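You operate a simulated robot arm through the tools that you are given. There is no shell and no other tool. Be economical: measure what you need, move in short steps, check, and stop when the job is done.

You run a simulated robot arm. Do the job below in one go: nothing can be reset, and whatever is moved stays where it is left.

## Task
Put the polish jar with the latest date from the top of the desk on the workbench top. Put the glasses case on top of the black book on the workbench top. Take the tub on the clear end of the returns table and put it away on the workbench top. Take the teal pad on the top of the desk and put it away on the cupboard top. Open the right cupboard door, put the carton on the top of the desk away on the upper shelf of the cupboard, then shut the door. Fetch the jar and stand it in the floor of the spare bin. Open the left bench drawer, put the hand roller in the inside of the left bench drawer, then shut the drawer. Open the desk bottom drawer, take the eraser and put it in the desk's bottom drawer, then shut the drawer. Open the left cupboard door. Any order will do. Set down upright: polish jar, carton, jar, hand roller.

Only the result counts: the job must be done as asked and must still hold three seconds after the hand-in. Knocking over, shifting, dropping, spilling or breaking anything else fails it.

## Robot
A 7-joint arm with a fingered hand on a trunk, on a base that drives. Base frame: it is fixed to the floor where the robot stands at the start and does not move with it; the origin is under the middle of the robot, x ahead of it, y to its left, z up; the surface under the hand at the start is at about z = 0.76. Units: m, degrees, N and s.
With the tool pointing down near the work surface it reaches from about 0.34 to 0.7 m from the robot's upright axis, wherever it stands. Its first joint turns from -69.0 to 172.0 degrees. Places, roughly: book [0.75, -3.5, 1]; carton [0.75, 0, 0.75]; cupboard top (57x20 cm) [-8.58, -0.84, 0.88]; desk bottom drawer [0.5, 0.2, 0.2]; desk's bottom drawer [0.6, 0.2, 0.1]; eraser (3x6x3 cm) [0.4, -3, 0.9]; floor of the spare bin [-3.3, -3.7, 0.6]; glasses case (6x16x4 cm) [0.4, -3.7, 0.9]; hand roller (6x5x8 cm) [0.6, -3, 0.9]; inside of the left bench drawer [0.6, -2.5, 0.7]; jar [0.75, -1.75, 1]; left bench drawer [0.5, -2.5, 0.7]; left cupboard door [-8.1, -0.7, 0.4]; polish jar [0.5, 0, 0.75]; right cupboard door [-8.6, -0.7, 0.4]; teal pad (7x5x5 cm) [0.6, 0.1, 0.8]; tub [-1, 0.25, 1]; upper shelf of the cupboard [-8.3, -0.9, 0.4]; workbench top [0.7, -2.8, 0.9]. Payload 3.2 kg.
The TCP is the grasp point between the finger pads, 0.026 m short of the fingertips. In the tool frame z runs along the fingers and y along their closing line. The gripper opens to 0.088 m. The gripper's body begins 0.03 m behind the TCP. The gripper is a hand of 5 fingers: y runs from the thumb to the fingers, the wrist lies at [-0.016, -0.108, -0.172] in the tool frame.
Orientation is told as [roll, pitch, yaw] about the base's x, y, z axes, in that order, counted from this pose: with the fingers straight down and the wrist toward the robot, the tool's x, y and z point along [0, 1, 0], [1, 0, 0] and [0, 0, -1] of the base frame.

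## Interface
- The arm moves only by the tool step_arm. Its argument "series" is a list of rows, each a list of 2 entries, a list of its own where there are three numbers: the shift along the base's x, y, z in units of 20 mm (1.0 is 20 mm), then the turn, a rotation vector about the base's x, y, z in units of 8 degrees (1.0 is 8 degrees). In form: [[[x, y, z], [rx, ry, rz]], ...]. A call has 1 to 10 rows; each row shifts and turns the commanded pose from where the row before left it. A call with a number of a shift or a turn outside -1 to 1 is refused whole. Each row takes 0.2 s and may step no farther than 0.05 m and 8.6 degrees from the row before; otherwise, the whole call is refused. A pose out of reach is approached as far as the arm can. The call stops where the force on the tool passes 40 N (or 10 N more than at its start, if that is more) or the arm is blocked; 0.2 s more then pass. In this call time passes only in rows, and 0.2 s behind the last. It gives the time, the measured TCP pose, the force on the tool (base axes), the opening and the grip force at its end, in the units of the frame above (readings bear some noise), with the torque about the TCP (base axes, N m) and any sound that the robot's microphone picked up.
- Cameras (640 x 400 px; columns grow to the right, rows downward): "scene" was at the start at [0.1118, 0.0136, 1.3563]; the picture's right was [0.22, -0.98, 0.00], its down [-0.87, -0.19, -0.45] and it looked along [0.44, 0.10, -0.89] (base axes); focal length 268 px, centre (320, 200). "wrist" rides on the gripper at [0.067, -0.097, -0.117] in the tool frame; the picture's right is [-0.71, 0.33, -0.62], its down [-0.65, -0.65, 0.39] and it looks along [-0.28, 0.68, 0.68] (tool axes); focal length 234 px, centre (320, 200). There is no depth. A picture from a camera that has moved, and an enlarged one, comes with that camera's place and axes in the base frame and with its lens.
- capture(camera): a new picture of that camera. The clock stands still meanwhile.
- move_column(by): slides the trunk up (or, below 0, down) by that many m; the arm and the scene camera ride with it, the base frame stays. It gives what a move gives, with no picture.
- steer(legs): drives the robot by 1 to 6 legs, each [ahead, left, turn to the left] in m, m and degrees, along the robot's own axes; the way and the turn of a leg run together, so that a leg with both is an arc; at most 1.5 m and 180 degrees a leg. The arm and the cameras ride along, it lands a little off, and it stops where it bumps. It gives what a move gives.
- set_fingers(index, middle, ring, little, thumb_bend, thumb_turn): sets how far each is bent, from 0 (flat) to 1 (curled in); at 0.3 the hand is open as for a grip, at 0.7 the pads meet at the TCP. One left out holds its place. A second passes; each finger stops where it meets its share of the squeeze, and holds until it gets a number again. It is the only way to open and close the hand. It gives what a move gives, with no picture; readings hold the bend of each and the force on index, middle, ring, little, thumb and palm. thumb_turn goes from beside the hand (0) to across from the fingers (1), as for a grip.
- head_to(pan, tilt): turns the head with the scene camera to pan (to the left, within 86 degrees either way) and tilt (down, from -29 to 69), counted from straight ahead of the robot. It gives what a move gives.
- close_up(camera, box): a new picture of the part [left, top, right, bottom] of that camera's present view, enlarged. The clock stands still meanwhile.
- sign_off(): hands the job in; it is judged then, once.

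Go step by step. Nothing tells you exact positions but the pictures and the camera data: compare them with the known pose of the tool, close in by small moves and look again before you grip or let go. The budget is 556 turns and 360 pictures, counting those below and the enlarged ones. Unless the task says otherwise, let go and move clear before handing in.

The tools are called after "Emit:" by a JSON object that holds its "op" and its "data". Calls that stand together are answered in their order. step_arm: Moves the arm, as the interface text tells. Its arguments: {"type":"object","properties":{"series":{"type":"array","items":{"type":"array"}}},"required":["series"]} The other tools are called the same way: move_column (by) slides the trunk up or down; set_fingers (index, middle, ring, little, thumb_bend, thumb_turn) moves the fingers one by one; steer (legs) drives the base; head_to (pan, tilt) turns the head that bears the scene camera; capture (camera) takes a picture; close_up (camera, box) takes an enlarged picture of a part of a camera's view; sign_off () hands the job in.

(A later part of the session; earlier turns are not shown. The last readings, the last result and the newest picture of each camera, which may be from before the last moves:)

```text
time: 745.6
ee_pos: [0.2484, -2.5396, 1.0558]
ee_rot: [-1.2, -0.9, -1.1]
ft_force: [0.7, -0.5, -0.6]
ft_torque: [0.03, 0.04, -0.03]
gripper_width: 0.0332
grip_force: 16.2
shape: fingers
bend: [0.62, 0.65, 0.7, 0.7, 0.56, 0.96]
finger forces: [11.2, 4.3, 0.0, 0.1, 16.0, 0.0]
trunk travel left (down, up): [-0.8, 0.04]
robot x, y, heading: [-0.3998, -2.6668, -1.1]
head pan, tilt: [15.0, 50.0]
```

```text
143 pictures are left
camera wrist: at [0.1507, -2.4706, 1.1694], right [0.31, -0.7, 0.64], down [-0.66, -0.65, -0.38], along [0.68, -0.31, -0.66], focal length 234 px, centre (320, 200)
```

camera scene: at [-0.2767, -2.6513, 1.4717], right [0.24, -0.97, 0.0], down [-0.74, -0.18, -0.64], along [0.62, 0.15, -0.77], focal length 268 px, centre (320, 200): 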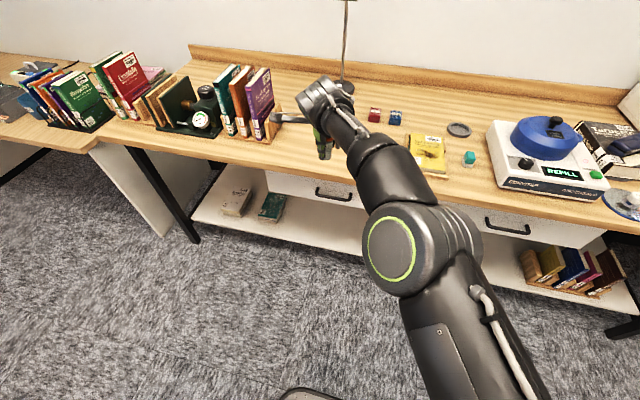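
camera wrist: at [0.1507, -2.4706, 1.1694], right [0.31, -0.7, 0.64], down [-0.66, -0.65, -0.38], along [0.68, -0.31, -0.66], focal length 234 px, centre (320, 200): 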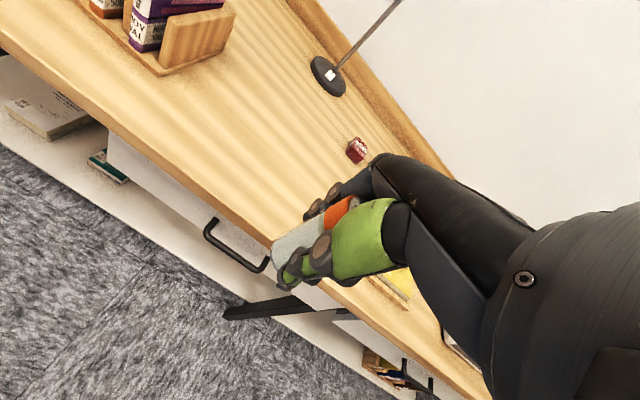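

Emit:
{"op": "steer", "data": {"legs": [[0.24, -0.04, 1.1]]}}

Emit:
{"op": "move_column", "data": {"by": -0.12}}

Emit:
{"op": "capture", "data": {"camera": "scene"}}

Emit:
{"op": "capture", "data": {"camera": "wrist"}}

```text
time: 747.4
ee_pos: [0.4827, -2.5712, 1.0555]
ee_rot: [-1.2, -0.8, 0.0]
ft_force: [-0.4, 0.9, -0.8]
ft_torque: [0.01, 0.0, 0.0]
gripper_width: 0.0329
grip_force: 15.9
shape: fingers
bend: [0.62, 0.64, 0.7, 0.7, 0.56, 0.96]
finger forces: [11.1, 4.5, 0.0, 0.0, 16.2, 0.0]
trunk travel left (down, up): [-0.8, 0.04]
robot x, y, heading: [-0.1625, -2.7075, -0.1]
head pan, tilt: [15.0, 50.0]
```

```text
time: 748.9
ee_pos: [0.4834, -2.5715, 0.9363]
ee_rot: [-1.2, -0.8, 0.0]
ft_force: [-0.1, -1.0, -0.8]
ft_torque: [-0.03, 0.02, -0.03]
gripper_width: 0.0333
grip_force: 15.6
shape: fingers
bend: [0.62, 0.64, 0.7, 0.7, 0.56, 0.96]
finger forces: [11.1, 4.5, 0.1, 0.0, 16.2, 0.1]
trunk travel left (down, up): [-0.68, 0.16]
robot x, y, heading: [-0.1635, -2.7079, -0.3]
head pan, tilt: [15.0, 50.0]
```

```text
142 pictures are left
camera scene: at [-0.039, -2.6924, 1.3518], right [0.26, -0.97, 0.0], down [-0.74, -0.2, -0.64], along [0.62, 0.16, -0.77], focal length 268 px, centre (320, 200)
```

scene: 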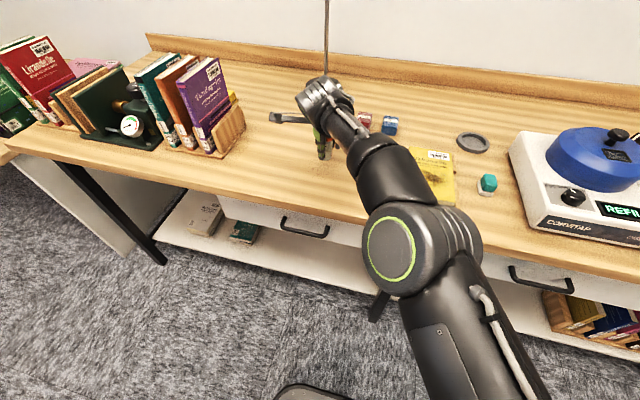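

```text
141 pictures are left
camera wrist: at [0.3848, -2.5036, 1.0495], right [0.32, -0.69, 0.64], down [-0.65, -0.66, -0.38], along [0.69, -0.29, -0.66], focal length 234 px, centre (320, 200)
```

wrist: 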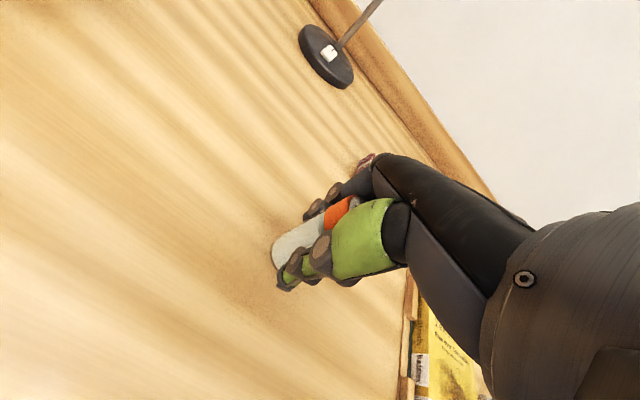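

Emit:
{"op": "move_column", "data": {"by": -0.015}}

Emit:
{"op": "move_column", "data": {"by": -0.006}}

Emit:
{"op": "move_column", "data": {"by": -0.005}}

```text
time: 749.5
ee_pos: [0.4835, -2.5704, 0.9193]
ee_rot: [-1.2, -0.7, 0.1]
ft_force: [-0.2, -0.6, -0.8]
ft_torque: [0.0, 0.0, 0.02]
gripper_width: 0.033
grip_force: 16.7
shape: fingers
bend: [0.62, 0.64, 0.7, 0.7, 0.56, 0.96]
finger forces: [11.2, 4.6, 0.1, 0.1, 16.3, 0.0]
trunk travel left (down, up): [-0.665, 0.175]
robot x, y, heading: [-0.1647, -2.7124, -0.1]
head pan, tilt: [15.0, 50.0]
```

```text
time: 750.1
ee_pos: [0.4826, -2.5711, 0.9141]
ee_rot: [-1.3, -0.7, 0.0]
ft_force: [0.1, -1.0, -1.1]
ft_torque: [0.01, 0.01, -0.01]
gripper_width: 0.0334
grip_force: 15.9
shape: fingers
bend: [0.62, 0.64, 0.7, 0.7, 0.56, 0.96]
finger forces: [11.1, 4.5, 0.0, 0.0, 16.2, 0.1]
trunk travel left (down, up): [-0.659, 0.181]
robot x, y, heading: [-0.1652, -2.7099, -0.2]
head pan, tilt: [15.0, 50.0]
```

```text
time: 750.6
ee_pos: [0.4837, -2.5709, 0.9089]
ee_rot: [-1.2, -0.8, 0.0]
ft_force: [0.0, 0.0, -1.3]
ft_torque: [-0.02, 0.01, -0.02]
gripper_width: 0.0331
grip_force: 15.7
shape: fingers
bend: [0.62, 0.64, 0.7, 0.7, 0.56, 0.96]
finger forces: [11.2, 4.6, 0.1, 0.0, 16.1, 0.1]
trunk travel left (down, up): [-0.654, 0.186]
robot x, y, heading: [-0.1607, -2.711, -0.2]
head pan, tilt: [15.0, 50.0]
```

Emit:
{"op": "move_column", "data": {"by": -0.004}}

Emit:
{"op": "move_column", "data": {"by": -0.004}}

Emit:
{"op": "close_up", "data": {"camera": "wrist", "box": [200, 150, 420, 330]}}

```text
time: 751.2
ee_pos: [0.4834, -2.5716, 0.9054]
ee_rot: [-1.2, -0.8, 0.0]
ft_force: [-0.3, 0.3, 1.3]
ft_torque: [-0.04, -0.06, 0.0]
gripper_width: 0.0328
grip_force: 16.5
shape: fingers
bend: [0.62, 0.64, 0.7, 0.7, 0.56, 0.96]
finger forces: [11.3, 4.7, 0.0, 0.0, 16.5, 0.0]
trunk travel left (down, up): [-0.65, 0.19]
robot x, y, heading: [-0.1611, -2.7133, -0.3]
head pan, tilt: [15.0, 50.0]
```

```text
time: 751.7
ee_pos: [0.4814, -2.5715, 0.9043]
ee_rot: [-1.1, -1.2, 0.0]
ft_force: [-0.1, 0.8, 11.3]
ft_torque: [-0.01, -0.14, 0.0]
gripper_width: 0.0332
grip_force: 16.6
shape: fingers
bend: [0.62, 0.64, 0.7, 0.7, 0.56, 0.96]
finger forces: [10.7, 5.9, 0.1, 0.1, 17.1, 0.1]
trunk travel left (down, up): [-0.646, 0.194]
robot x, y, heading: [-0.1627, -2.7164, -0.2]
head pan, tilt: [15.0, 50.0]
```

```text
2.22 times, centred on (310, 240) of wrist
camera zoom: at [0.3832, -2.5038, 1.0185], right [0.32, -0.7, 0.64], down [-0.65, -0.66, -0.39], along [0.69, -0.29, -0.66], focal length 520 px, centre (342, 111)
```

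zoom: 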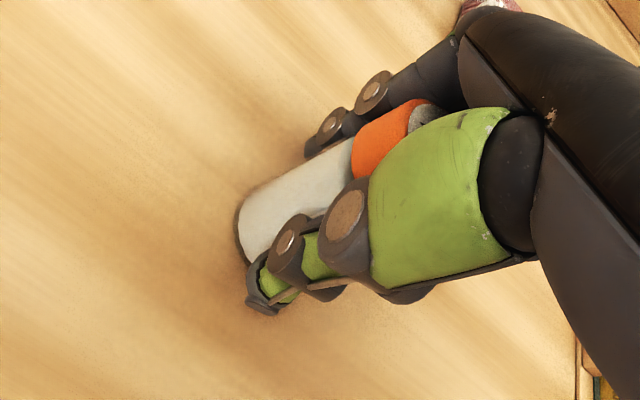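

Contact. Release carefully.

Emit:
{"op": "set_fingers", "data": {"index": 0.45, "middle": 0.45, "ring": 0.45, "little": 0.45, "thumb_bend": 0.3}}

Emit:
{"op": "move_column", "data": {"by": 0.18}}

Emit:
{"op": "capture", "data": {"camera": "wrist"}}

```text
time: 752.7
ee_pos: [0.4826, -2.5704, 0.9012]
ee_rot: [-1.1, -0.9, 0.0]
ft_force: [-0.9, 0.2, -0.3]
ft_torque: [0.02, -0.01, 0.0]
gripper_width: 0.0723
grip_force: 0.0
shape: fingers
bend: [0.45, 0.45, 0.45, 0.45, 0.3, 0.97]
finger forces: [0.1, 0.1, 0.0, 0.0, 0.1, 0.0]
trunk travel left (down, up): [-0.646, 0.194]
robot x, y, heading: [-0.1628, -2.7144, -0.0]
head pan, tilt: [15.0, 50.0]
```

```text
time: 754.7
ee_pos: [0.4821, -2.5702, 1.0816]
ee_rot: [-1.2, -0.8, 0.0]
ft_force: [0.7, -0.1, 0.0]
ft_torque: [-0.01, -0.01, -0.01]
gripper_width: 0.0722
grip_force: 0.1
shape: fingers
bend: [0.45, 0.45, 0.45, 0.45, 0.3, 0.97]
finger forces: [0.0, 0.0, 0.0, 0.0, 0.0, 0.0]
trunk travel left (down, up): [-0.826, 0.014]
robot x, y, heading: [-0.1599, -2.7128, -0.1]
head pan, tilt: [15.0, 50.0]
```

```text
139 pictures are left
camera wrist: at [0.3848, -2.5036, 1.1954], right [0.32, -0.69, 0.64], down [-0.65, -0.66, -0.38], along [0.69, -0.29, -0.66], focal length 234 px, centre (320, 200)
```

wrist: 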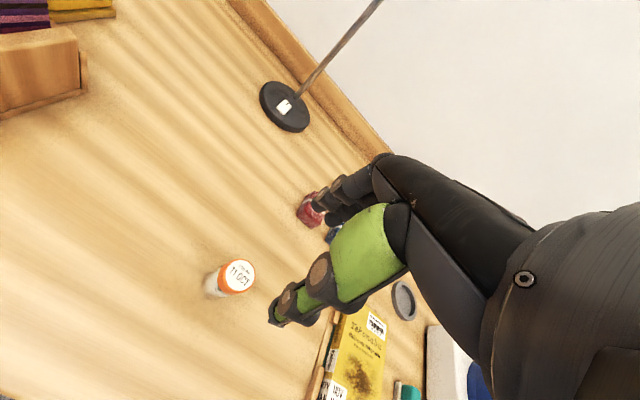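

Polish jar stands on the bench. Next the tub on the returns table: drive there and face west.

Emit:
{"op": "steer", "data": {"legs": [[-0.3, 0, 0], [0, 0, 90], [1.3, 0, 0], [1.3, 0, 0], [0, 0, 90]]}}

Emit:
{"op": "head_to", "data": {"pan": -10, "tilt": 45}}

Emit:
{"op": "capture", "data": {"camera": "scene"}}

Emit:
{"op": "capture", "data": {"camera": "wrist"}}

```text
time: 776.7
ee_pos: [-1.145, -0.2515, 1.0817]
ee_rot: [-1.2, -0.8, -179.9]
ft_force: [-0.5, 1.2, 0.2]
ft_torque: [-0.04, -0.02, 0.01]
gripper_width: 0.0724
grip_force: 0.0
shape: fingers
bend: [0.45, 0.45, 0.45, 0.45, 0.3, 0.97]
finger forces: [0.0, 0.0, 0.0, 0.0, 0.0, 0.0]
trunk travel left (down, up): [-0.826, 0.014]
robot x, y, heading: [-0.4979, -0.1091, 179.8]
head pan, tilt: [15.0, 50.0]
```

```text
time: 777.6
ee_pos: [-1.1455, -0.2508, 1.0802]
ee_rot: [-1.2, -0.8, -179.9]
ft_force: [0.1, -0.2, -0.1]
ft_torque: [-0.02, 0.02, 0.01]
gripper_width: 0.0724
grip_force: 0.1
shape: fingers
bend: [0.45, 0.45, 0.45, 0.45, 0.3, 0.97]
finger forces: [0.1, 0.0, 0.1, 0.0, 0.0, 0.1]
trunk travel left (down, up): [-0.826, 0.014]
robot x, y, heading: [-0.4965, -0.11, 179.7]
head pan, tilt: [-10.0, 45.0]
```

```text
138 pictures are left
camera scene: at [-0.6279, -0.0956, 1.5046], right [0.18, 0.98, 0.0], down [0.7, -0.12, -0.71], along [-0.7, 0.12, -0.71], focal length 268 px, centre (320, 200)
```

scene: 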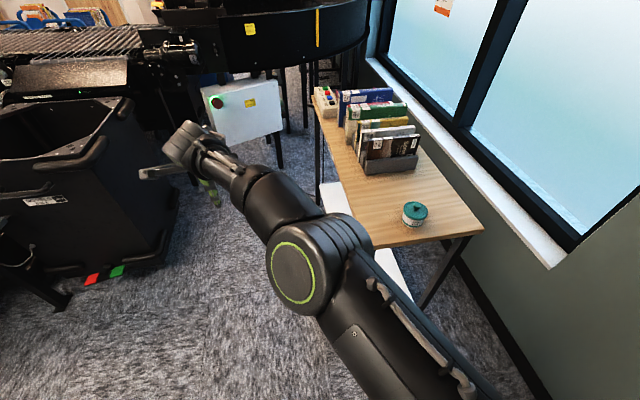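

```text
137 pictures are left
camera wrist: at [-1.0447, -0.3219, 1.1956], right [-0.32, 0.69, 0.64], down [0.65, 0.66, -0.38], along [-0.69, 0.29, -0.66], focal length 234 px, centre (320, 200)
```

wrist: 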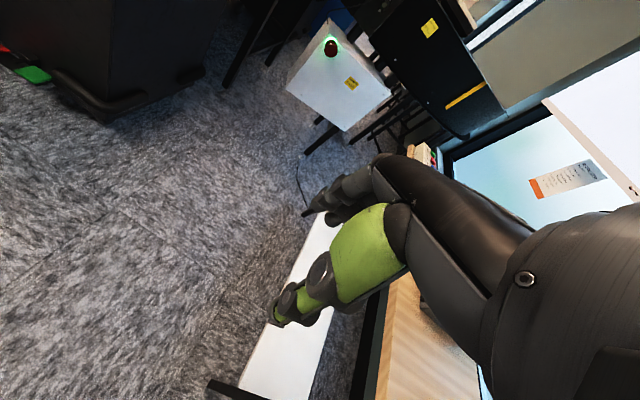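

Tub top is at about (-1.133, 0.29, 0.89) on the table's clear east end. I sidestep right so the hand comes over it.

Emit:
{"op": "steer", "data": {"legs": [[0, -0.47, 0]]}}

Emit:
{"op": "capture", "data": {"camera": "scene"}}

Emit:
{"op": "capture", "data": {"camera": "wrist"}}

```text
time: 780.4
ee_pos: [-1.1445, 0.2045, 1.0809]
ee_rot: [-1.1, -0.7, -179.2]
ft_force: [-0.6, -0.3, -0.1]
ft_torque: [-0.03, 0.0, -0.01]
gripper_width: 0.0725
grip_force: 0.0
shape: fingers
bend: [0.45, 0.45, 0.45, 0.45, 0.3, 0.97]
finger forces: [0.1, 0.0, 0.0, 0.1, 0.0, 0.0]
trunk travel left (down, up): [-0.826, 0.014]
robot x, y, heading: [-0.499, 0.3572, -179.5]
head pan, tilt: [-10.0, 45.0]
```

```text
136 pictures are left
camera scene: at [-0.6299, 0.3674, 1.5047], right [0.16, 0.99, 0.0], down [0.7, -0.12, -0.71], along [-0.7, 0.12, -0.71], focal length 268 px, centre (320, 200)
```

scene: 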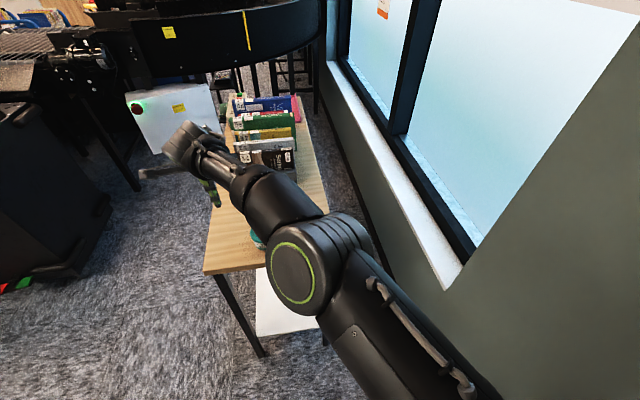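

```text
135 pictures are left
camera wrist: at [-1.0434, 0.1353, 1.1955], right [-0.33, 0.69, 0.64], down [0.64, 0.67, -0.38], along [-0.69, 0.28, -0.66], focal length 234 px, centre (320, 200)
```

wrist: 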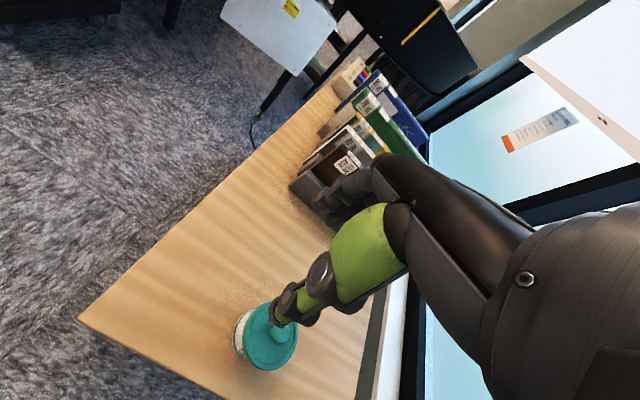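

Emit:
{"op": "set_fingers", "data": {"index": 0.27, "middle": 0.27, "ring": 0.27, "little": 0.27, "thumb_bend": 0.22}}

Emit:
{"op": "step_arm", "data": {"series": [[[0.4, 0.9, 0], [0, 0, 0]], [[0.4, 0.9, 0], [0, 0, 0]], [[0.4, 0.9, 0], [0, 0, 0]], [[0.3, 0.9, 0], [0, 0, 0]], [[0, 0.3, 0], [0, 0, 0]]]}}

Emit:
{"op": "move_column", "data": {"by": -0.08}}

Emit:
{"op": "capture", "data": {"camera": "wrist"}}

Emit:
{"op": "head_to", "data": {"pan": 10, "tilt": 50}}

Emit:
{"op": "capture", "data": {"camera": "scene"}}

```text
time: 781.4
ee_pos: [-1.1451, 0.2049, 1.0803]
ee_rot: [-1.2, -0.8, -179.3]
ft_force: [0.1, 0.0, 0.0]
ft_torque: [0.02, 0.01, 0.0]
gripper_width: 0.0966
grip_force: 0.0
shape: fingers
bend: [0.27, 0.27, 0.27, 0.27, 0.22, 0.97]
finger forces: [0.0, 0.0, 0.0, 0.0, 0.0, 0.0]
trunk travel left (down, up): [-0.826, 0.014]
robot x, y, heading: [-0.4976, 0.3548, -179.3]
head pan, tilt: [-10.0, 45.0]
```

```text
time: 782.6
ee_pos: [-1.1145, 0.2817, 1.0803]
ee_rot: [-1.1, -0.8, -179.3]
ft_force: [0.1, 0.1, -0.5]
ft_torque: [0.01, 0.03, 0.01]
gripper_width: 0.0969
grip_force: 0.1
shape: fingers
bend: [0.27, 0.27, 0.27, 0.27, 0.22, 0.97]
finger forces: [0.0, 0.0, 0.0, 0.0, 0.0, 0.1]
trunk travel left (down, up): [-0.826, 0.014]
robot x, y, heading: [-0.4975, 0.3551, -179.4]
head pan, tilt: [-10.0, 45.0]
```

```text
time: 783.7
ee_pos: [-1.1141, 0.2829, 1.0015]
ee_rot: [-1.2, -0.9, -179.3]
ft_force: [-0.6, -0.6, 0.9]
ft_torque: [0.03, -0.01, -0.02]
gripper_width: 0.0969
grip_force: 0.0
shape: fingers
bend: [0.27, 0.27, 0.27, 0.27, 0.22, 0.97]
finger forces: [0.1, 0.0, 0.1, 0.0, 0.1, 0.0]
trunk travel left (down, up): [-0.746, 0.094]
robot x, y, heading: [-0.4994, 0.3544, -179.4]
head pan, tilt: [-10.0, 45.0]
```

```text
134 pictures are left
camera wrist: at [-1.0128, 0.2126, 1.1157], right [-0.33, 0.69, 0.64], down [0.64, 0.67, -0.38], along [-0.69, 0.28, -0.66], focal length 234 px, centre (320, 200)
```

wrist: 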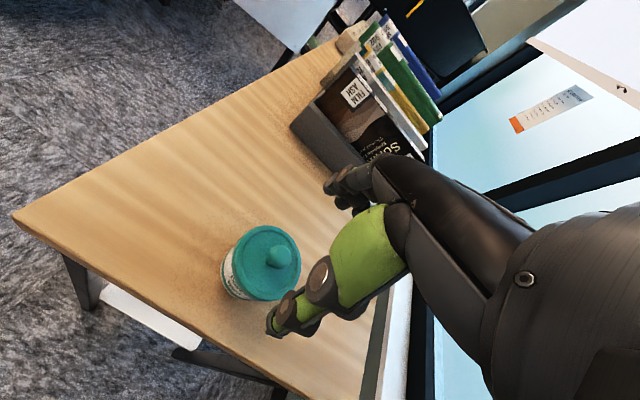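

```text
time: 784.6
ee_pos: [-1.1137, 0.2814, 1.0009]
ee_rot: [-1.2, -0.8, -179.1]
ft_force: [-0.8, 0.0, 0.5]
ft_torque: [0.0, 0.02, 0.0]
gripper_width: 0.0969
grip_force: 0.1
shape: fingers
bend: [0.27, 0.27, 0.27, 0.27, 0.22, 0.97]
finger forces: [0.1, 0.0, 0.1, 0.0, 0.1, 0.0]
trunk travel left (down, up): [-0.746, 0.094]
robot x, y, heading: [-0.5014, 0.3542, -179.6]
head pan, tilt: [10.0, 50.0]
```

```text
133 pictures are left
camera scene: at [-0.6254, 0.3402, 1.4178], right [-0.18, 0.98, 0.0], down [0.75, 0.14, -0.64], along [-0.63, -0.12, -0.77], focal length 268 px, centre (320, 200)
```

scene: 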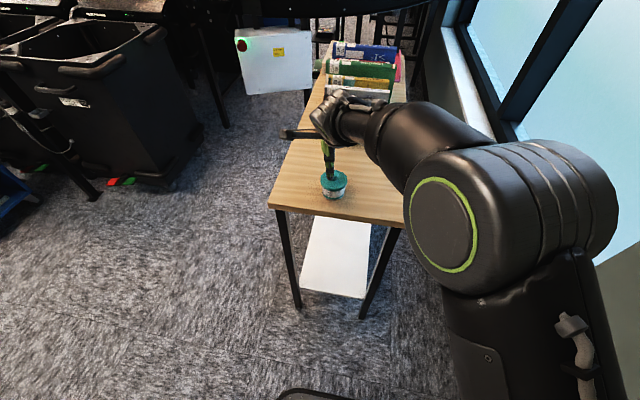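

Tub lid at about (-1.118, 0.2815, 0.898), table at z≈0.87. Lower so that the fingertips straddle the tub.

Emit:
{"op": "step_arm", "data": {"series": [[[-0.2, 0, 0], [0, 0, 0]]]}}

Emit:
{"op": "move_column", "data": {"by": -0.07}}

Emit:
{"op": "capture", "data": {"camera": "wrist"}}

Emit:
{"op": "close_up", "data": {"camera": "scene", "box": [250, 80, 430, 230]}}

```text
time: 785.0
ee_pos: [-1.1171, 0.2824, 1.0006]
ee_rot: [-1.2, -0.8, -179.0]
ft_force: [-0.5, 0.2, 0.3]
ft_torque: [-0.01, -0.02, 0.02]
gripper_width: 0.0965
grip_force: 0.0
shape: fingers
bend: [0.27, 0.27, 0.27, 0.27, 0.22, 0.97]
finger forces: [0.0, 0.0, 0.1, 0.0, 0.1, 0.0]
trunk travel left (down, up): [-0.746, 0.094]
robot x, y, heading: [-0.4992, 0.3542, -179.3]
head pan, tilt: [10.0, 50.0]
```

```text
time: 786.0
ee_pos: [-1.1165, 0.2821, 0.9322]
ee_rot: [-1.1, -0.9, -179.1]
ft_force: [0.0, 0.1, 0.6]
ft_torque: [0.02, -0.01, 0.01]
gripper_width: 0.097
grip_force: 0.0
shape: fingers
bend: [0.27, 0.27, 0.27, 0.27, 0.22, 0.97]
finger forces: [0.0, 0.0, 0.0, 0.0, 0.0, 0.0]
trunk travel left (down, up): [-0.676, 0.164]
robot x, y, heading: [-0.5021, 0.3551, -179.0]
head pan, tilt: [10.0, 50.0]
```

```text
132 pictures are left
camera wrist: at [-1.0166, 0.2125, 1.0459], right [-0.33, 0.69, 0.64], down [0.64, 0.67, -0.38], along [-0.69, 0.28, -0.66], focal length 234 px, centre (320, 200)
```

wrist: 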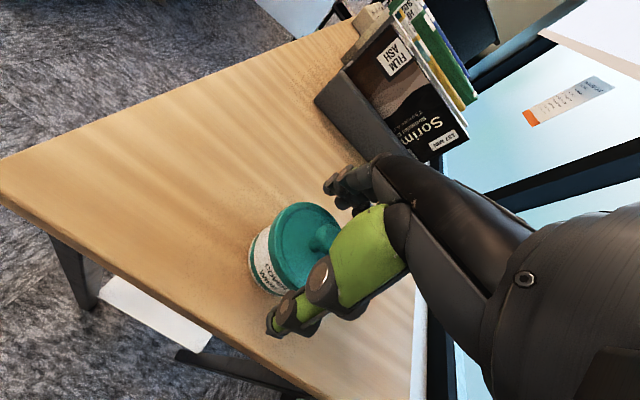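

```text
2.67 times, centred on (340, 155) of scene
camera zoom: at [-0.6251, 0.3401, 1.3478], right [-0.18, 0.98, 0.0], down [0.75, 0.14, -0.64], along [-0.63, -0.12, -0.77], focal length 714 px, centre (267, 320)
```

zoom: 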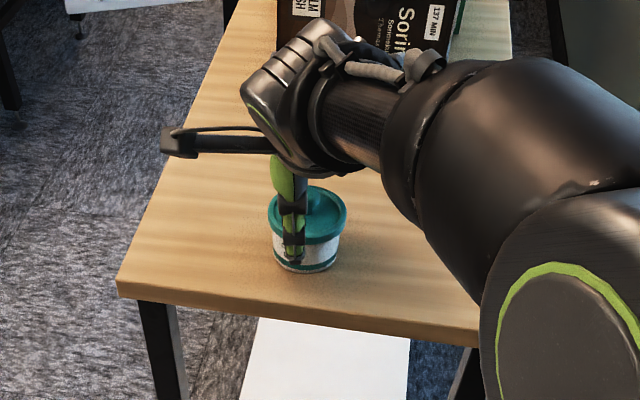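

Emit:
{"op": "move_column", "data": {"by": -0.036}}

Emit:
{"op": "set_fingers", "data": {"index": 0.7, "middle": 0.7, "ring": 0.7, "little": 0.7, "thumb_bend": 0.7}}

Emit:
{"op": "capture", "data": {"camera": "wrist"}}

```text
time: 786.8
ee_pos: [-1.1184, 0.2817, 0.8968]
ee_rot: [-1.1, -1.0, -179.2]
ft_force: [-2.1, -0.4, 3.6]
ft_torque: [0.0, 0.08, 0.01]
gripper_width: 0.0986
grip_force: 1.9
shape: fingers
bend: [0.26, 0.27, 0.27, 0.27, 0.22, 0.97]
finger forces: [4.0, 0.0, 0.0, 0.0, 0.0, 0.1]
trunk travel left (down, up): [-0.64, 0.2]
robot x, y, heading: [-0.5, 0.3534, -179.5]
head pan, tilt: [10.0, 50.0]
```

```text
time: 787.8
ee_pos: [-1.1165, 0.2837, 0.8972]
ee_rot: [-1.1, -1.1, -179.2]
ft_force: [-4.1, 2.7, 11.3]
ft_torque: [-0.11, 0.17, 0.0]
gripper_width: 0.0887
grip_force: 41.3
shape: fingers
bend: [0.34, 0.49, 0.64, 0.7, 0.34, 0.93]
finger forces: [16.9, 13.2, 13.1, 0.0, 40.0, 0.0]
trunk travel left (down, up): [-0.64, 0.2]
robot x, y, heading: [-0.496, 0.3514, -179.5]
head pan, tilt: [10.0, 50.0]
```

```text
130 pictures are left
camera wrist: at [-1.0161, 0.2136, 1.0114], right [-0.33, 0.69, 0.64], down [0.64, 0.67, -0.39], along [-0.7, 0.28, -0.66], focal length 234 px, centre (320, 200)
```

wrist: 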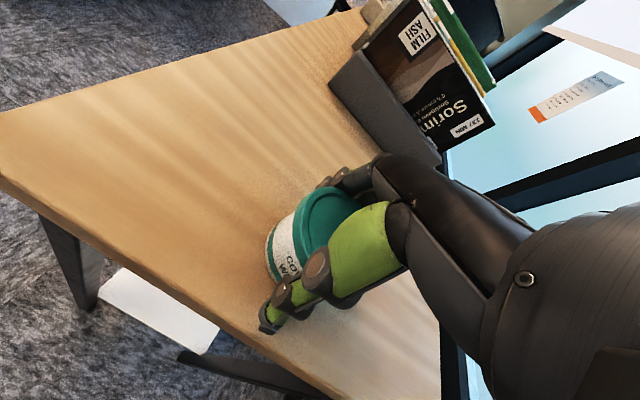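

Emit:
{"op": "move_column", "data": {"by": 0.06}}

Emit:
{"op": "capture", "data": {"camera": "wrist"}}

```text
time: 788.8
ee_pos: [-1.1179, 0.2816, 0.9558]
ee_rot: [-1.2, -0.8, -179.1]
ft_force: [-0.7, 0.5, -0.5]
ft_torque: [0.01, 0.0, 0.01]
gripper_width: 0.0873
grip_force: 38.8
shape: fingers
bend: [0.35, 0.5, 0.65, 0.7, 0.34, 0.92]
finger forces: [11.6, 13.1, 13.1, 0.0, 39.3, 0.0]
trunk travel left (down, up): [-0.7, 0.14]
robot x, y, heading: [-0.5021, 0.3577, -179.2]
head pan, tilt: [10.0, 50.0]
heard: snap
```

```text
129 pictures are left
camera wrist: at [-1.0167, 0.2125, 1.0696], right [-0.33, 0.69, 0.64], down [0.64, 0.67, -0.38], along [-0.69, 0.28, -0.66], focal length 234 px, centre (320, 200)
```

wrist: 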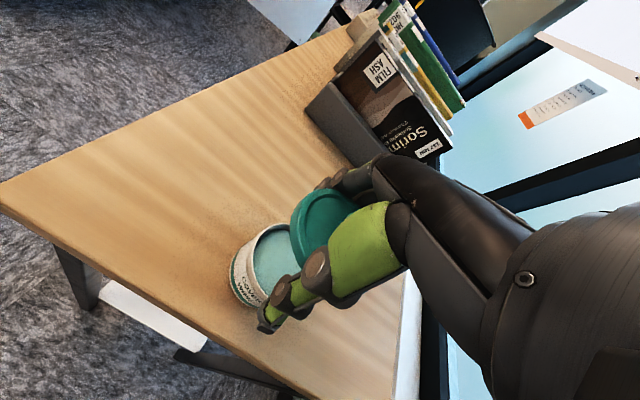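

The lid snapped off the tub! I lower it straight back onto the tub and press it home.

Emit:
{"op": "move_column", "data": {"by": -0.05}}

Emit:
{"op": "capture", "data": {"camera": "wrist"}}

Emit:
{"op": "close_up", "data": {"camera": "scene", "box": [250, 80, 430, 230]}}

```text
time: 789.8
ee_pos: [-1.118, 0.2808, 0.9052]
ee_rot: [-1.2, -0.9, -179.3]
ft_force: [0.8, 0.6, 1.7]
ft_torque: [-0.07, 0.02, 0.05]
gripper_width: 0.087
grip_force: 39.2
shape: fingers
bend: [0.35, 0.5, 0.65, 0.7, 0.34, 0.92]
finger forces: [12.0, 13.2, 13.3, 0.0, 39.5, 0.1]
trunk travel left (down, up): [-0.65, 0.19]
robot x, y, heading: [-0.5015, 0.3528, -179.5]
head pan, tilt: [10.0, 50.0]
```

```text
128 pictures are left
camera wrist: at [-1.0167, 0.2125, 1.02], right [-0.33, 0.69, 0.64], down [0.64, 0.67, -0.38], along [-0.69, 0.28, -0.66], focal length 234 px, centre (320, 200)
```

wrist: 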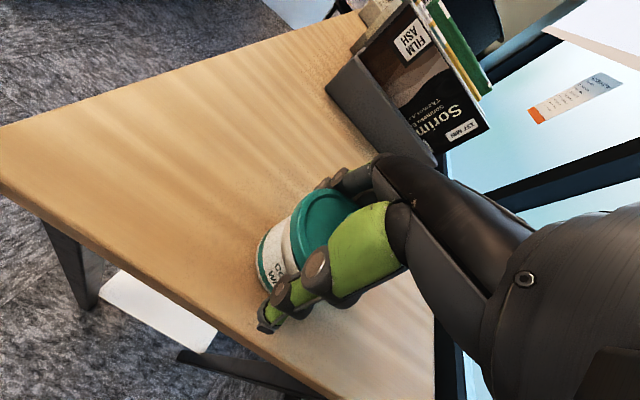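

```text
2.67 times, centred on (340, 155) of scene
camera zoom: at [-0.6252, 0.3401, 1.3217], right [-0.18, 0.98, 0.0], down [0.75, 0.14, -0.64], along [-0.63, -0.12, -0.77], focal length 714 px, centre (267, 320)
```

zoom: 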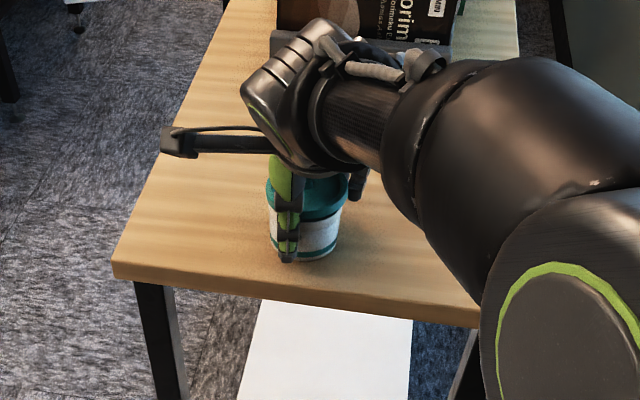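

Emit:
{"op": "move_column", "data": {"by": -0.006}}

Emit:
{"op": "move_column", "data": {"by": -0.005}}

Emit:
{"op": "capture", "data": {"camera": "wrist"}}

```text
time: 790.3
ee_pos: [-1.1178, 0.2815, 0.9032]
ee_rot: [-1.1, -1.2, -179.2]
ft_force: [-1.9, 0.2, 12.2]
ft_torque: [-0.25, -0.14, 0.0]
gripper_width: 0.0877
grip_force: 44.0
shape: fingers
bend: [0.35, 0.5, 0.65, 0.7, 0.33, 0.92]
finger forces: [18.4, 13.9, 13.1, 0.1, 43.4, 0.0]
trunk travel left (down, up): [-0.644, 0.196]
robot x, y, heading: [-0.5003, 0.3578, -179.4]
head pan, tilt: [10.0, 50.0]
```

```text
time: 790.9
ee_pos: [-1.117, 0.2817, 0.901]
ee_rot: [-1.1, -1.6, -179.2]
ft_force: [-5.1, -0.2, 28.2]
ft_torque: [-0.2, -0.44, -0.04]
gripper_width: 0.0878
grip_force: 48.0
shape: fingers
bend: [0.34, 0.5, 0.65, 0.7, 0.33, 0.92]
finger forces: [20.2, 17.0, 13.4, 0.0, 45.6, 0.0]
trunk travel left (down, up): [-0.639, 0.201]
robot x, y, heading: [-0.4991, 0.3543, -179.5]
head pan, tilt: [10.0, 50.0]
```

```text
126 pictures are left
camera wrist: at [-1.0146, 0.2133, 1.015], right [-0.32, 0.69, 0.65], down [0.63, 0.66, -0.4], along [-0.7, 0.28, -0.65], focal length 234 px, centre (320, 200)
```

wrist: 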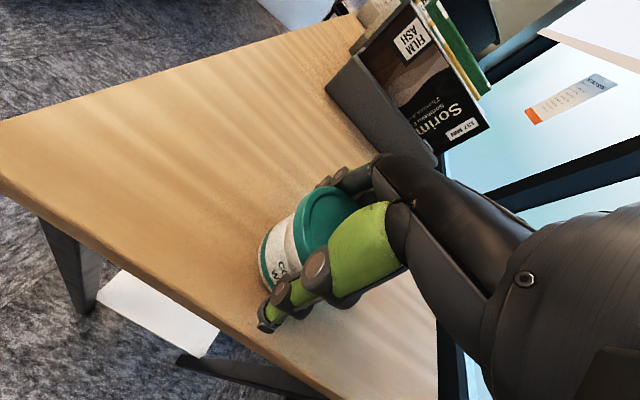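

Emit:
{"op": "move_column", "data": {"by": -0.004}}

Emit:
{"op": "move_column", "data": {"by": -0.004}}

Emit:
{"op": "close_up", "data": {"camera": "wrist", "box": [220, 150, 420, 340]}}

```text
time: 791.4
ee_pos: [-1.1181, 0.282, 0.9004]
ee_rot: [-0.9, -2.1, -179.2]
ft_force: [-5.9, 1.2, 37.4]
ft_torque: [-0.18, -0.55, 0.01]
gripper_width: 0.0878
grip_force: 49.4
shape: fingers
bend: [0.34, 0.5, 0.66, 0.7, 0.33, 0.92]
finger forces: [20.6, 18.0, 13.8, 0.1, 46.5, 0.0]
trunk travel left (down, up): [-0.635, 0.205]
robot x, y, heading: [-0.4965, 0.3522, -179.4]
head pan, tilt: [10.0, 50.0]
```

```text
time: 791.9
ee_pos: [-1.1173, 0.2838, 0.9007]
ee_rot: [-0.7, -2.4, -179.2]
ft_force: [-5.3, 2.5, 45.6]
ft_torque: [-0.19, -0.64, -0.01]
gripper_width: 0.0879
grip_force: 51.2
shape: fingers
bend: [0.33, 0.5, 0.66, 0.7, 0.33, 0.92]
finger forces: [21.2, 18.7, 14.2, 0.0, 47.4, 0.0]
trunk travel left (down, up): [-0.631, 0.209]
robot x, y, heading: [-0.5027, 0.3529, -179.2]
head pan, tilt: [10.0, 50.0]
```

```text
2.11 times, centred on (320, 245) of wrist
camera zoom: at [-1.013, 0.2136, 1.0126], right [-0.31, 0.69, 0.65], down [0.63, 0.66, -0.41], along [-0.71, 0.28, -0.64], focal length 493 px, centre (320, 105)
```

zoom: 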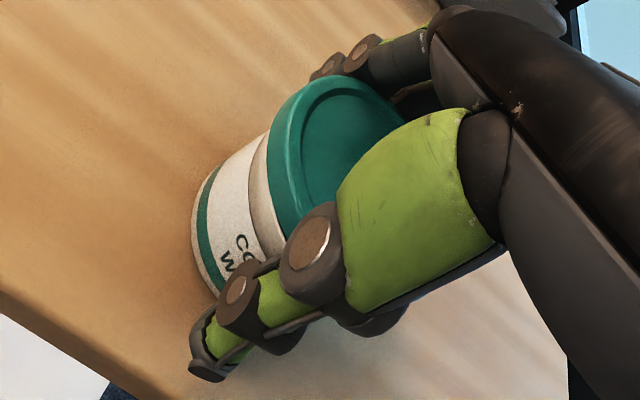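

Emit:
{"op": "move_column", "data": {"by": 0.01}}

Emit:
{"op": "set_fingers", "data": {"index": 0.27, "middle": 0.27, "ring": 0.27, "little": 0.27, "thumb_bend": 0.22}}

Emit:
{"op": "move_column", "data": {"by": 0.1}}

Emit:
{"op": "capture", "data": {"camera": "wrist"}}

Emit:
{"op": "close_up", "data": {"camera": "scene", "box": [270, 130, 410, 230]}}

```text
time: 792.5
ee_pos: [-1.1169, 0.2828, 0.9009]
ee_rot: [-1.2, -1.5, -179.2]
ft_force: [-6.7, 1.6, 25.5]
ft_torque: [-0.22, -0.4, -0.04]
gripper_width: 0.0875
grip_force: 46.4
shape: fingers
bend: [0.33, 0.5, 0.66, 0.7, 0.33, 0.92]
finger forces: [19.1, 16.9, 14.1, 0.1, 42.5, 0.0]
trunk travel left (down, up): [-0.641, 0.199]
robot x, y, heading: [-0.4979, 0.3529, -179.2]
head pan, tilt: [10.0, 50.0]
```

```text
time: 793.5
ee_pos: [-1.1177, 0.281, 0.8947]
ee_rot: [-1.3, -0.8, -179.1]
ft_force: [0.0, 0.4, -0.1]
ft_torque: [0.0, -0.02, -0.01]
gripper_width: 0.0985
grip_force: 0.7
shape: fingers
bend: [0.27, 0.27, 0.27, 0.27, 0.21, 0.97]
finger forces: [0.9, 0.1, 0.0, 0.1, 1.1, 0.1]
trunk travel left (down, up): [-0.641, 0.199]
robot x, y, heading: [-0.4992, 0.356, -179.4]
head pan, tilt: [10.0, 50.0]
```

```text
time: 794.8
ee_pos: [-1.1171, 0.2811, 0.9964]
ee_rot: [-1.2, -0.7, -179.1]
ft_force: [-0.4, 0.4, 0.1]
ft_torque: [0.0, 0.01, 0.0]
gripper_width: 0.0975
grip_force: 0.0
shape: fingers
bend: [0.27, 0.27, 0.27, 0.27, 0.22, 0.97]
finger forces: [0.0, 0.1, 0.0, 0.0, 0.1, 0.0]
trunk travel left (down, up): [-0.741, 0.099]
robot x, y, heading: [-0.4993, 0.355, -179.6]
head pan, tilt: [10.0, 50.0]
```

```text
124 pictures are left
camera wrist: at [-1.0169, 0.2125, 1.1107], right [-0.33, 0.69, 0.64], down [0.64, 0.67, -0.38], along [-0.69, 0.28, -0.66], focal length 234 px, centre (320, 200)
```

wrist: 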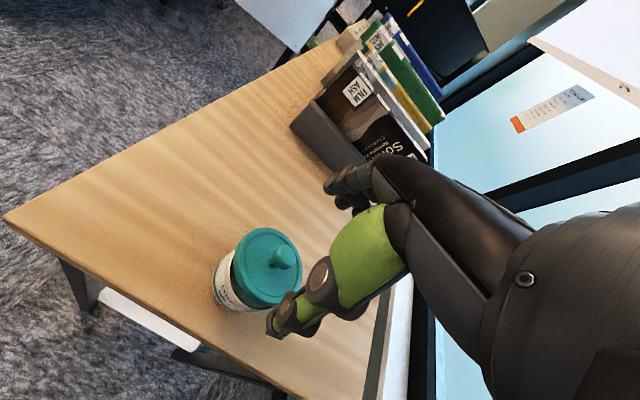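

```text
4.00 times, centred on (340, 180) of scene
camera zoom: at [-0.6255, 0.3401, 1.4127], right [-0.18, 0.98, 0.0], down [0.75, 0.14, -0.64], along [-0.63, -0.12, -0.77], focal length 1071 px, centre (240, 280)
```

zoom: 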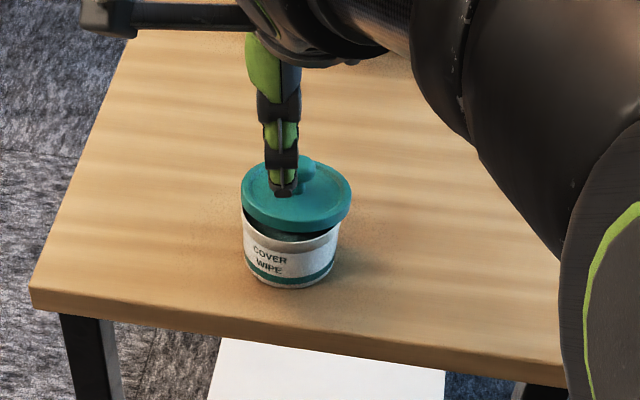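

Emit:
{"op": "close_up", "data": {"camera": "scene", "box": [320, 160, 370, 210]}}

Emit:
{"op": "close_up", "data": {"camera": "wrist", "box": [190, 205, 330, 325]}}

```text
8.00 times, centred on (345, 185) of scene
camera zoom: at [-0.6255, 0.3401, 1.4127], right [-0.18, 0.98, 0.0], down [0.75, 0.14, -0.64], along [-0.63, -0.12, -0.77], focal length 2142 px, centre (120, 320)
```

zoom: 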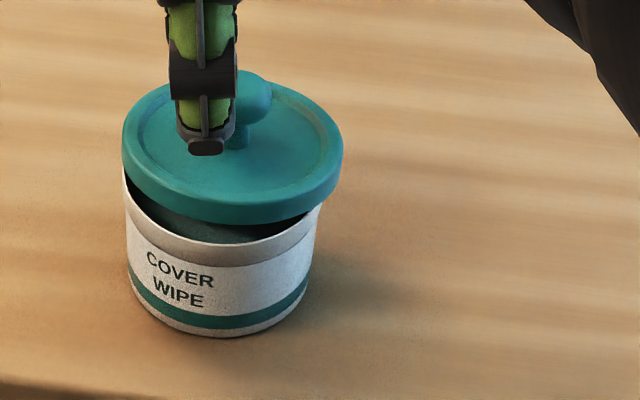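

```text
3.33 times, centred on (260, 265) of wrist
camera zoom: at [-1.0169, 0.2125, 1.1107], right [-0.33, 0.69, 0.64], down [0.64, 0.67, -0.38], along [-0.69, 0.28, -0.66], focal length 781 px, centre (520, -17)
```

zoom: 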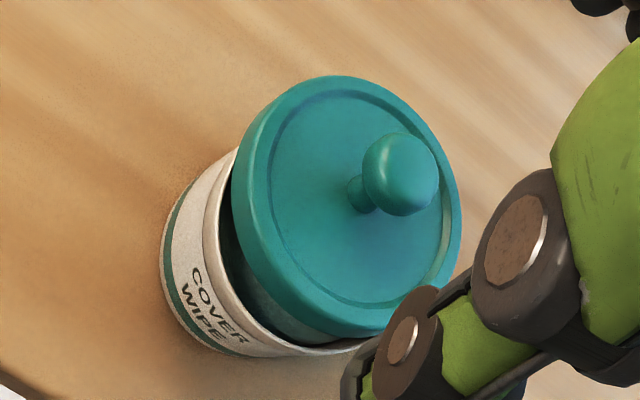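

The lid sits about 12 mm off toward -x, not seated. I regrip only the lid gently, shift it back, and press.

Emit:
{"op": "move_column", "data": {"by": -0.076}}

Emit:
{"op": "set_fingers", "data": {"index": 0.42, "middle": 0.55, "ring": 0.68, "little": 0.7, "thumb_bend": 0.42}}

Emit:
{"op": "move_column", "data": {"by": 0.02}}

Emit:
{"op": "capture", "data": {"camera": "wrist"}}

Emit:
{"op": "close_up", "data": {"camera": "scene", "box": [310, 140, 380, 210]}}

```text
time: 796.0
ee_pos: [-1.1176, 0.2829, 0.9196]
ee_rot: [-1.1, -1.0, -179.2]
ft_force: [0.0, 0.3, 0.4]
ft_torque: [0.0, -0.04, -0.01]
gripper_width: 0.0974
grip_force: 0.0
shape: fingers
bend: [0.27, 0.27, 0.27, 0.27, 0.22, 0.97]
finger forces: [0.1, 0.0, 0.0, 0.1, 0.0, 0.0]
trunk travel left (down, up): [-0.665, 0.175]
robot x, y, heading: [-0.4993, 0.3564, -179.5]
head pan, tilt: [10.0, 50.0]
```

```text
time: 797.0
ee_pos: [-1.1169, 0.2814, 0.9208]
ee_rot: [-1.2, -0.9, -179.3]
ft_force: [-3.1, -0.1, 2.6]
ft_torque: [0.05, 0.13, 0.01]
gripper_width: 0.0753
grip_force: 13.6
shape: fingers
bend: [0.42, 0.49, 0.58, 0.7, 0.35, 0.94]
finger forces: [0.4, 4.7, 8.9, 0.1, 12.7, 0.0]
trunk travel left (down, up): [-0.665, 0.175]
robot x, y, heading: [-0.5014, 0.355, -179.6]
head pan, tilt: [10.0, 50.0]
```

```text
time: 797.6
ee_pos: [-1.1177, 0.2811, 0.9406]
ee_rot: [-1.2, -0.7, -179.0]
ft_force: [0.5, 0.3, 0.1]
ft_torque: [-0.01, -0.01, -0.01]
gripper_width: 0.0757
grip_force: 13.3
shape: fingers
bend: [0.42, 0.49, 0.58, 0.7, 0.34, 0.94]
finger forces: [0.0, 5.0, 8.6, 0.0, 13.6, 0.0]
trunk travel left (down, up): [-0.685, 0.155]
robot x, y, heading: [-0.4963, 0.3555, -179.4]
head pan, tilt: [10.0, 50.0]
```

```text
120 pictures are left
camera wrist: at [-1.0168, 0.2125, 1.0545], right [-0.33, 0.69, 0.64], down [0.64, 0.67, -0.38], along [-0.69, 0.28, -0.66], focal length 234 px, centre (320, 200)
```

wrist: 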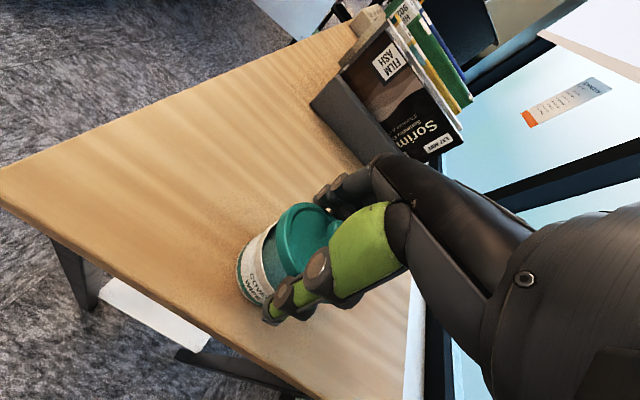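

```text
5.71 times, centred on (345, 175) of scene
camera zoom: at [-0.6256, 0.3401, 1.3568], right [-0.18, 0.98, 0.0], down [0.75, 0.14, -0.64], along [-0.63, -0.12, -0.77], focal length 1530 px, centre (177, 343)
```

zoom: 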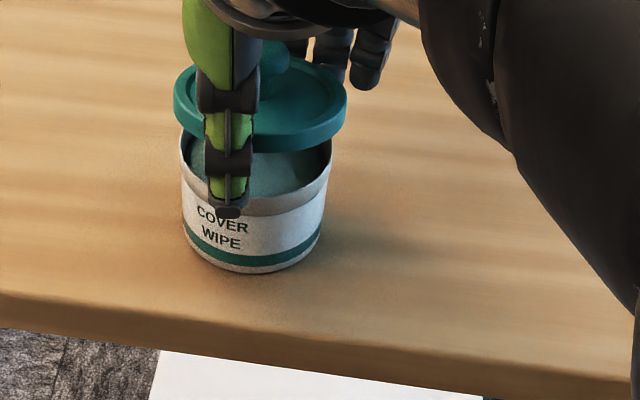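

Emit:
{"op": "close_up", "data": {"camera": "wrist", "box": [210, 180, 370, 330]}}

```text
2.67 times, centred on (290, 255) of wrist
camera zoom: at [-1.0168, 0.2125, 1.0545], right [-0.33, 0.69, 0.64], down [0.64, 0.67, -0.38], along [-0.69, 0.28, -0.66], focal length 624 px, centre (400, 53)
```

zoom: 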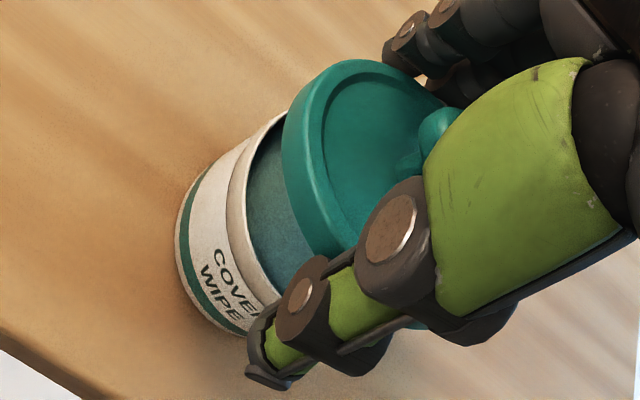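

Residual offset is about 5 mm in x. Shift and lower the lid, then press.

Emit:
{"op": "step_arm", "data": {"series": [[[0.25, 0.08, 0], [0, 0, 0]]]}}

Emit:
{"op": "move_column", "data": {"by": -0.018}}

Emit:
{"op": "close_up", "data": {"camera": "scene", "box": [310, 140, 380, 210]}}

Emit:
{"op": "close_up", "data": {"camera": "wrist", "box": [210, 180, 370, 330]}}

```text
time: 798.0
ee_pos: [-1.1133, 0.2845, 0.9391]
ee_rot: [-1.1, -0.9, -179.2]
ft_force: [1.5, -0.3, 0.5]
ft_torque: [0.03, -0.03, -0.01]
gripper_width: 0.0757
grip_force: 13.8
shape: fingers
bend: [0.42, 0.49, 0.58, 0.7, 0.34, 0.94]
finger forces: [0.0, 4.9, 8.7, 0.0, 13.7, 0.0]
trunk travel left (down, up): [-0.685, 0.155]
robot x, y, heading: [-0.5015, 0.3566, -179.6]
head pan, tilt: [10.0, 50.0]
```

```text
time: 798.7
ee_pos: [-1.1132, 0.283, 0.9251]
ee_rot: [-1.2, -1.2, -179.2]
ft_force: [-1.5, 0.7, 8.2]
ft_torque: [0.15, 0.25, 0.05]
gripper_width: 0.0766
grip_force: 14.1
shape: fingers
bend: [0.41, 0.49, 0.59, 0.7, 0.34, 0.94]
finger forces: [1.1, 4.8, 8.3, 0.0, 13.5, 0.0]
trunk travel left (down, up): [-0.667, 0.173]
robot x, y, heading: [-0.4993, 0.3544, -179.4]
head pan, tilt: [10.0, 50.0]
```

```text
5.71 times, centred on (345, 175) of scene
camera zoom: at [-0.6243, 0.3401, 1.3389], right [-0.18, 0.98, 0.0], down [0.75, 0.14, -0.64], along [-0.63, -0.12, -0.77], focal length 1530 px, centre (177, 343)
```

zoom: 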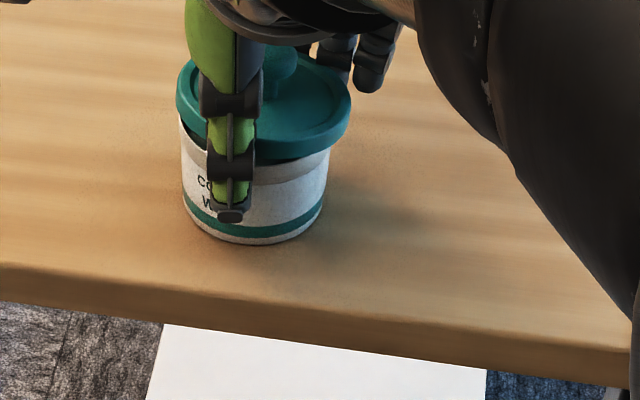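

```text
2.67 times, centred on (290, 255) of wrist
camera zoom: at [-1.0114, 0.2143, 1.0388], right [-0.33, 0.69, 0.64], down [0.64, 0.67, -0.39], along [-0.7, 0.28, -0.66], focal length 624 px, centre (400, 53)
```

zoom: 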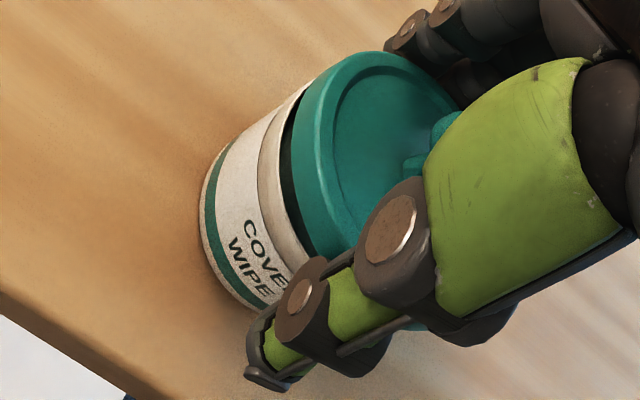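

Emit:
{"op": "move_column", "data": {"by": 0.006}}

Emit:
{"op": "step_arm", "data": {"series": [[[0, -0.22, 0], [0, 0, 0]]]}}

Emit:
{"op": "move_column", "data": {"by": -0.01}}

Emit:
{"op": "close_up", "data": {"camera": "scene", "box": [310, 140, 380, 210]}}

Emit:
{"op": "close_up", "data": {"camera": "wrist", "box": [210, 180, 370, 330]}}

```text
time: 799.2
ee_pos: [-1.112, 0.2841, 0.9276]
ee_rot: [-1.3, -0.5, -179.2]
ft_force: [-1.1, -0.1, -1.1]
ft_torque: [-0.01, -0.02, 0.0]
gripper_width: 0.0765
grip_force: 12.6
shape: fingers
bend: [0.41, 0.5, 0.59, 0.7, 0.34, 0.94]
finger forces: [0.6, 4.8, 8.7, 0.0, 12.6, 0.1]
trunk travel left (down, up): [-0.673, 0.167]
robot x, y, heading: [-0.4983, 0.3529, -179.5]
head pan, tilt: [10.0, 50.0]
```

```text
time: 799.6
ee_pos: [-1.1121, 0.2792, 0.9278]
ee_rot: [-1.2, -0.8, -179.2]
ft_force: [-0.4, 0.0, -0.3]
ft_torque: [-0.01, -0.04, -0.02]
gripper_width: 0.0764
grip_force: 13.8
shape: fingers
bend: [0.41, 0.5, 0.59, 0.7, 0.34, 0.94]
finger forces: [0.6, 4.7, 8.7, 0.0, 12.9, 0.0]
trunk travel left (down, up): [-0.673, 0.167]
robot x, y, heading: [-0.5005, 0.3547, -179.6]
head pan, tilt: [10.0, 50.0]
```

```text
time: 800.2
ee_pos: [-1.1126, 0.2793, 0.9221]
ee_rot: [-1.1, -1.3, -179.1]
ft_force: [-0.2, -0.8, 12.3]
ft_torque: [0.17, 0.36, -0.01]
gripper_width: 0.0772
grip_force: 14.5
shape: fingers
bend: [0.41, 0.5, 0.6, 0.7, 0.34, 0.94]
finger forces: [1.7, 4.0, 8.2, 0.0, 14.9, 0.0]
trunk travel left (down, up): [-0.663, 0.177]
robot x, y, heading: [-0.5024, 0.3531, -179.5]
head pan, tilt: [10.0, 50.0]
```

```text
5.71 times, centred on (345, 175) of scene
camera zoom: at [-0.6232, 0.3402, 1.3351], right [-0.18, 0.98, 0.0], down [0.75, 0.14, -0.64], along [-0.63, -0.12, -0.77], focal length 1530 px, centre (177, 343)
```

zoom: 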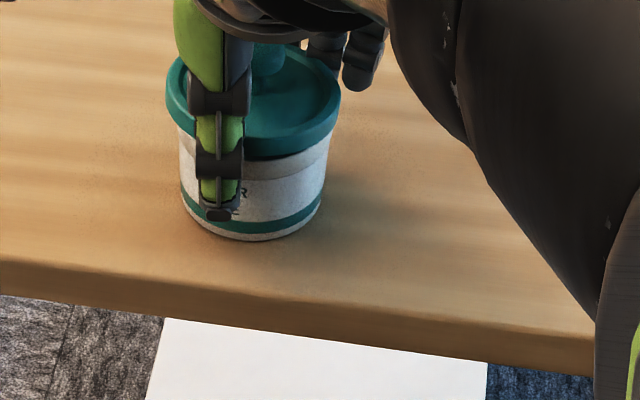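

```text
2.67 times, centred on (290, 255) of wrist
camera zoom: at [-1.0107, 0.2099, 1.0354], right [-0.33, 0.69, 0.64], down [0.64, 0.67, -0.39], along [-0.7, 0.28, -0.66], focal length 624 px, centre (400, 53)
```

zoom: 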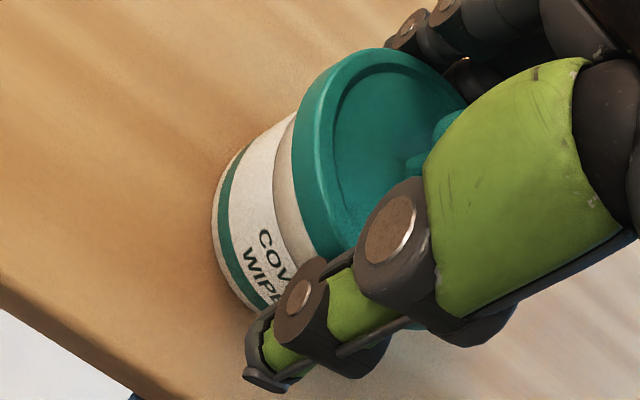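

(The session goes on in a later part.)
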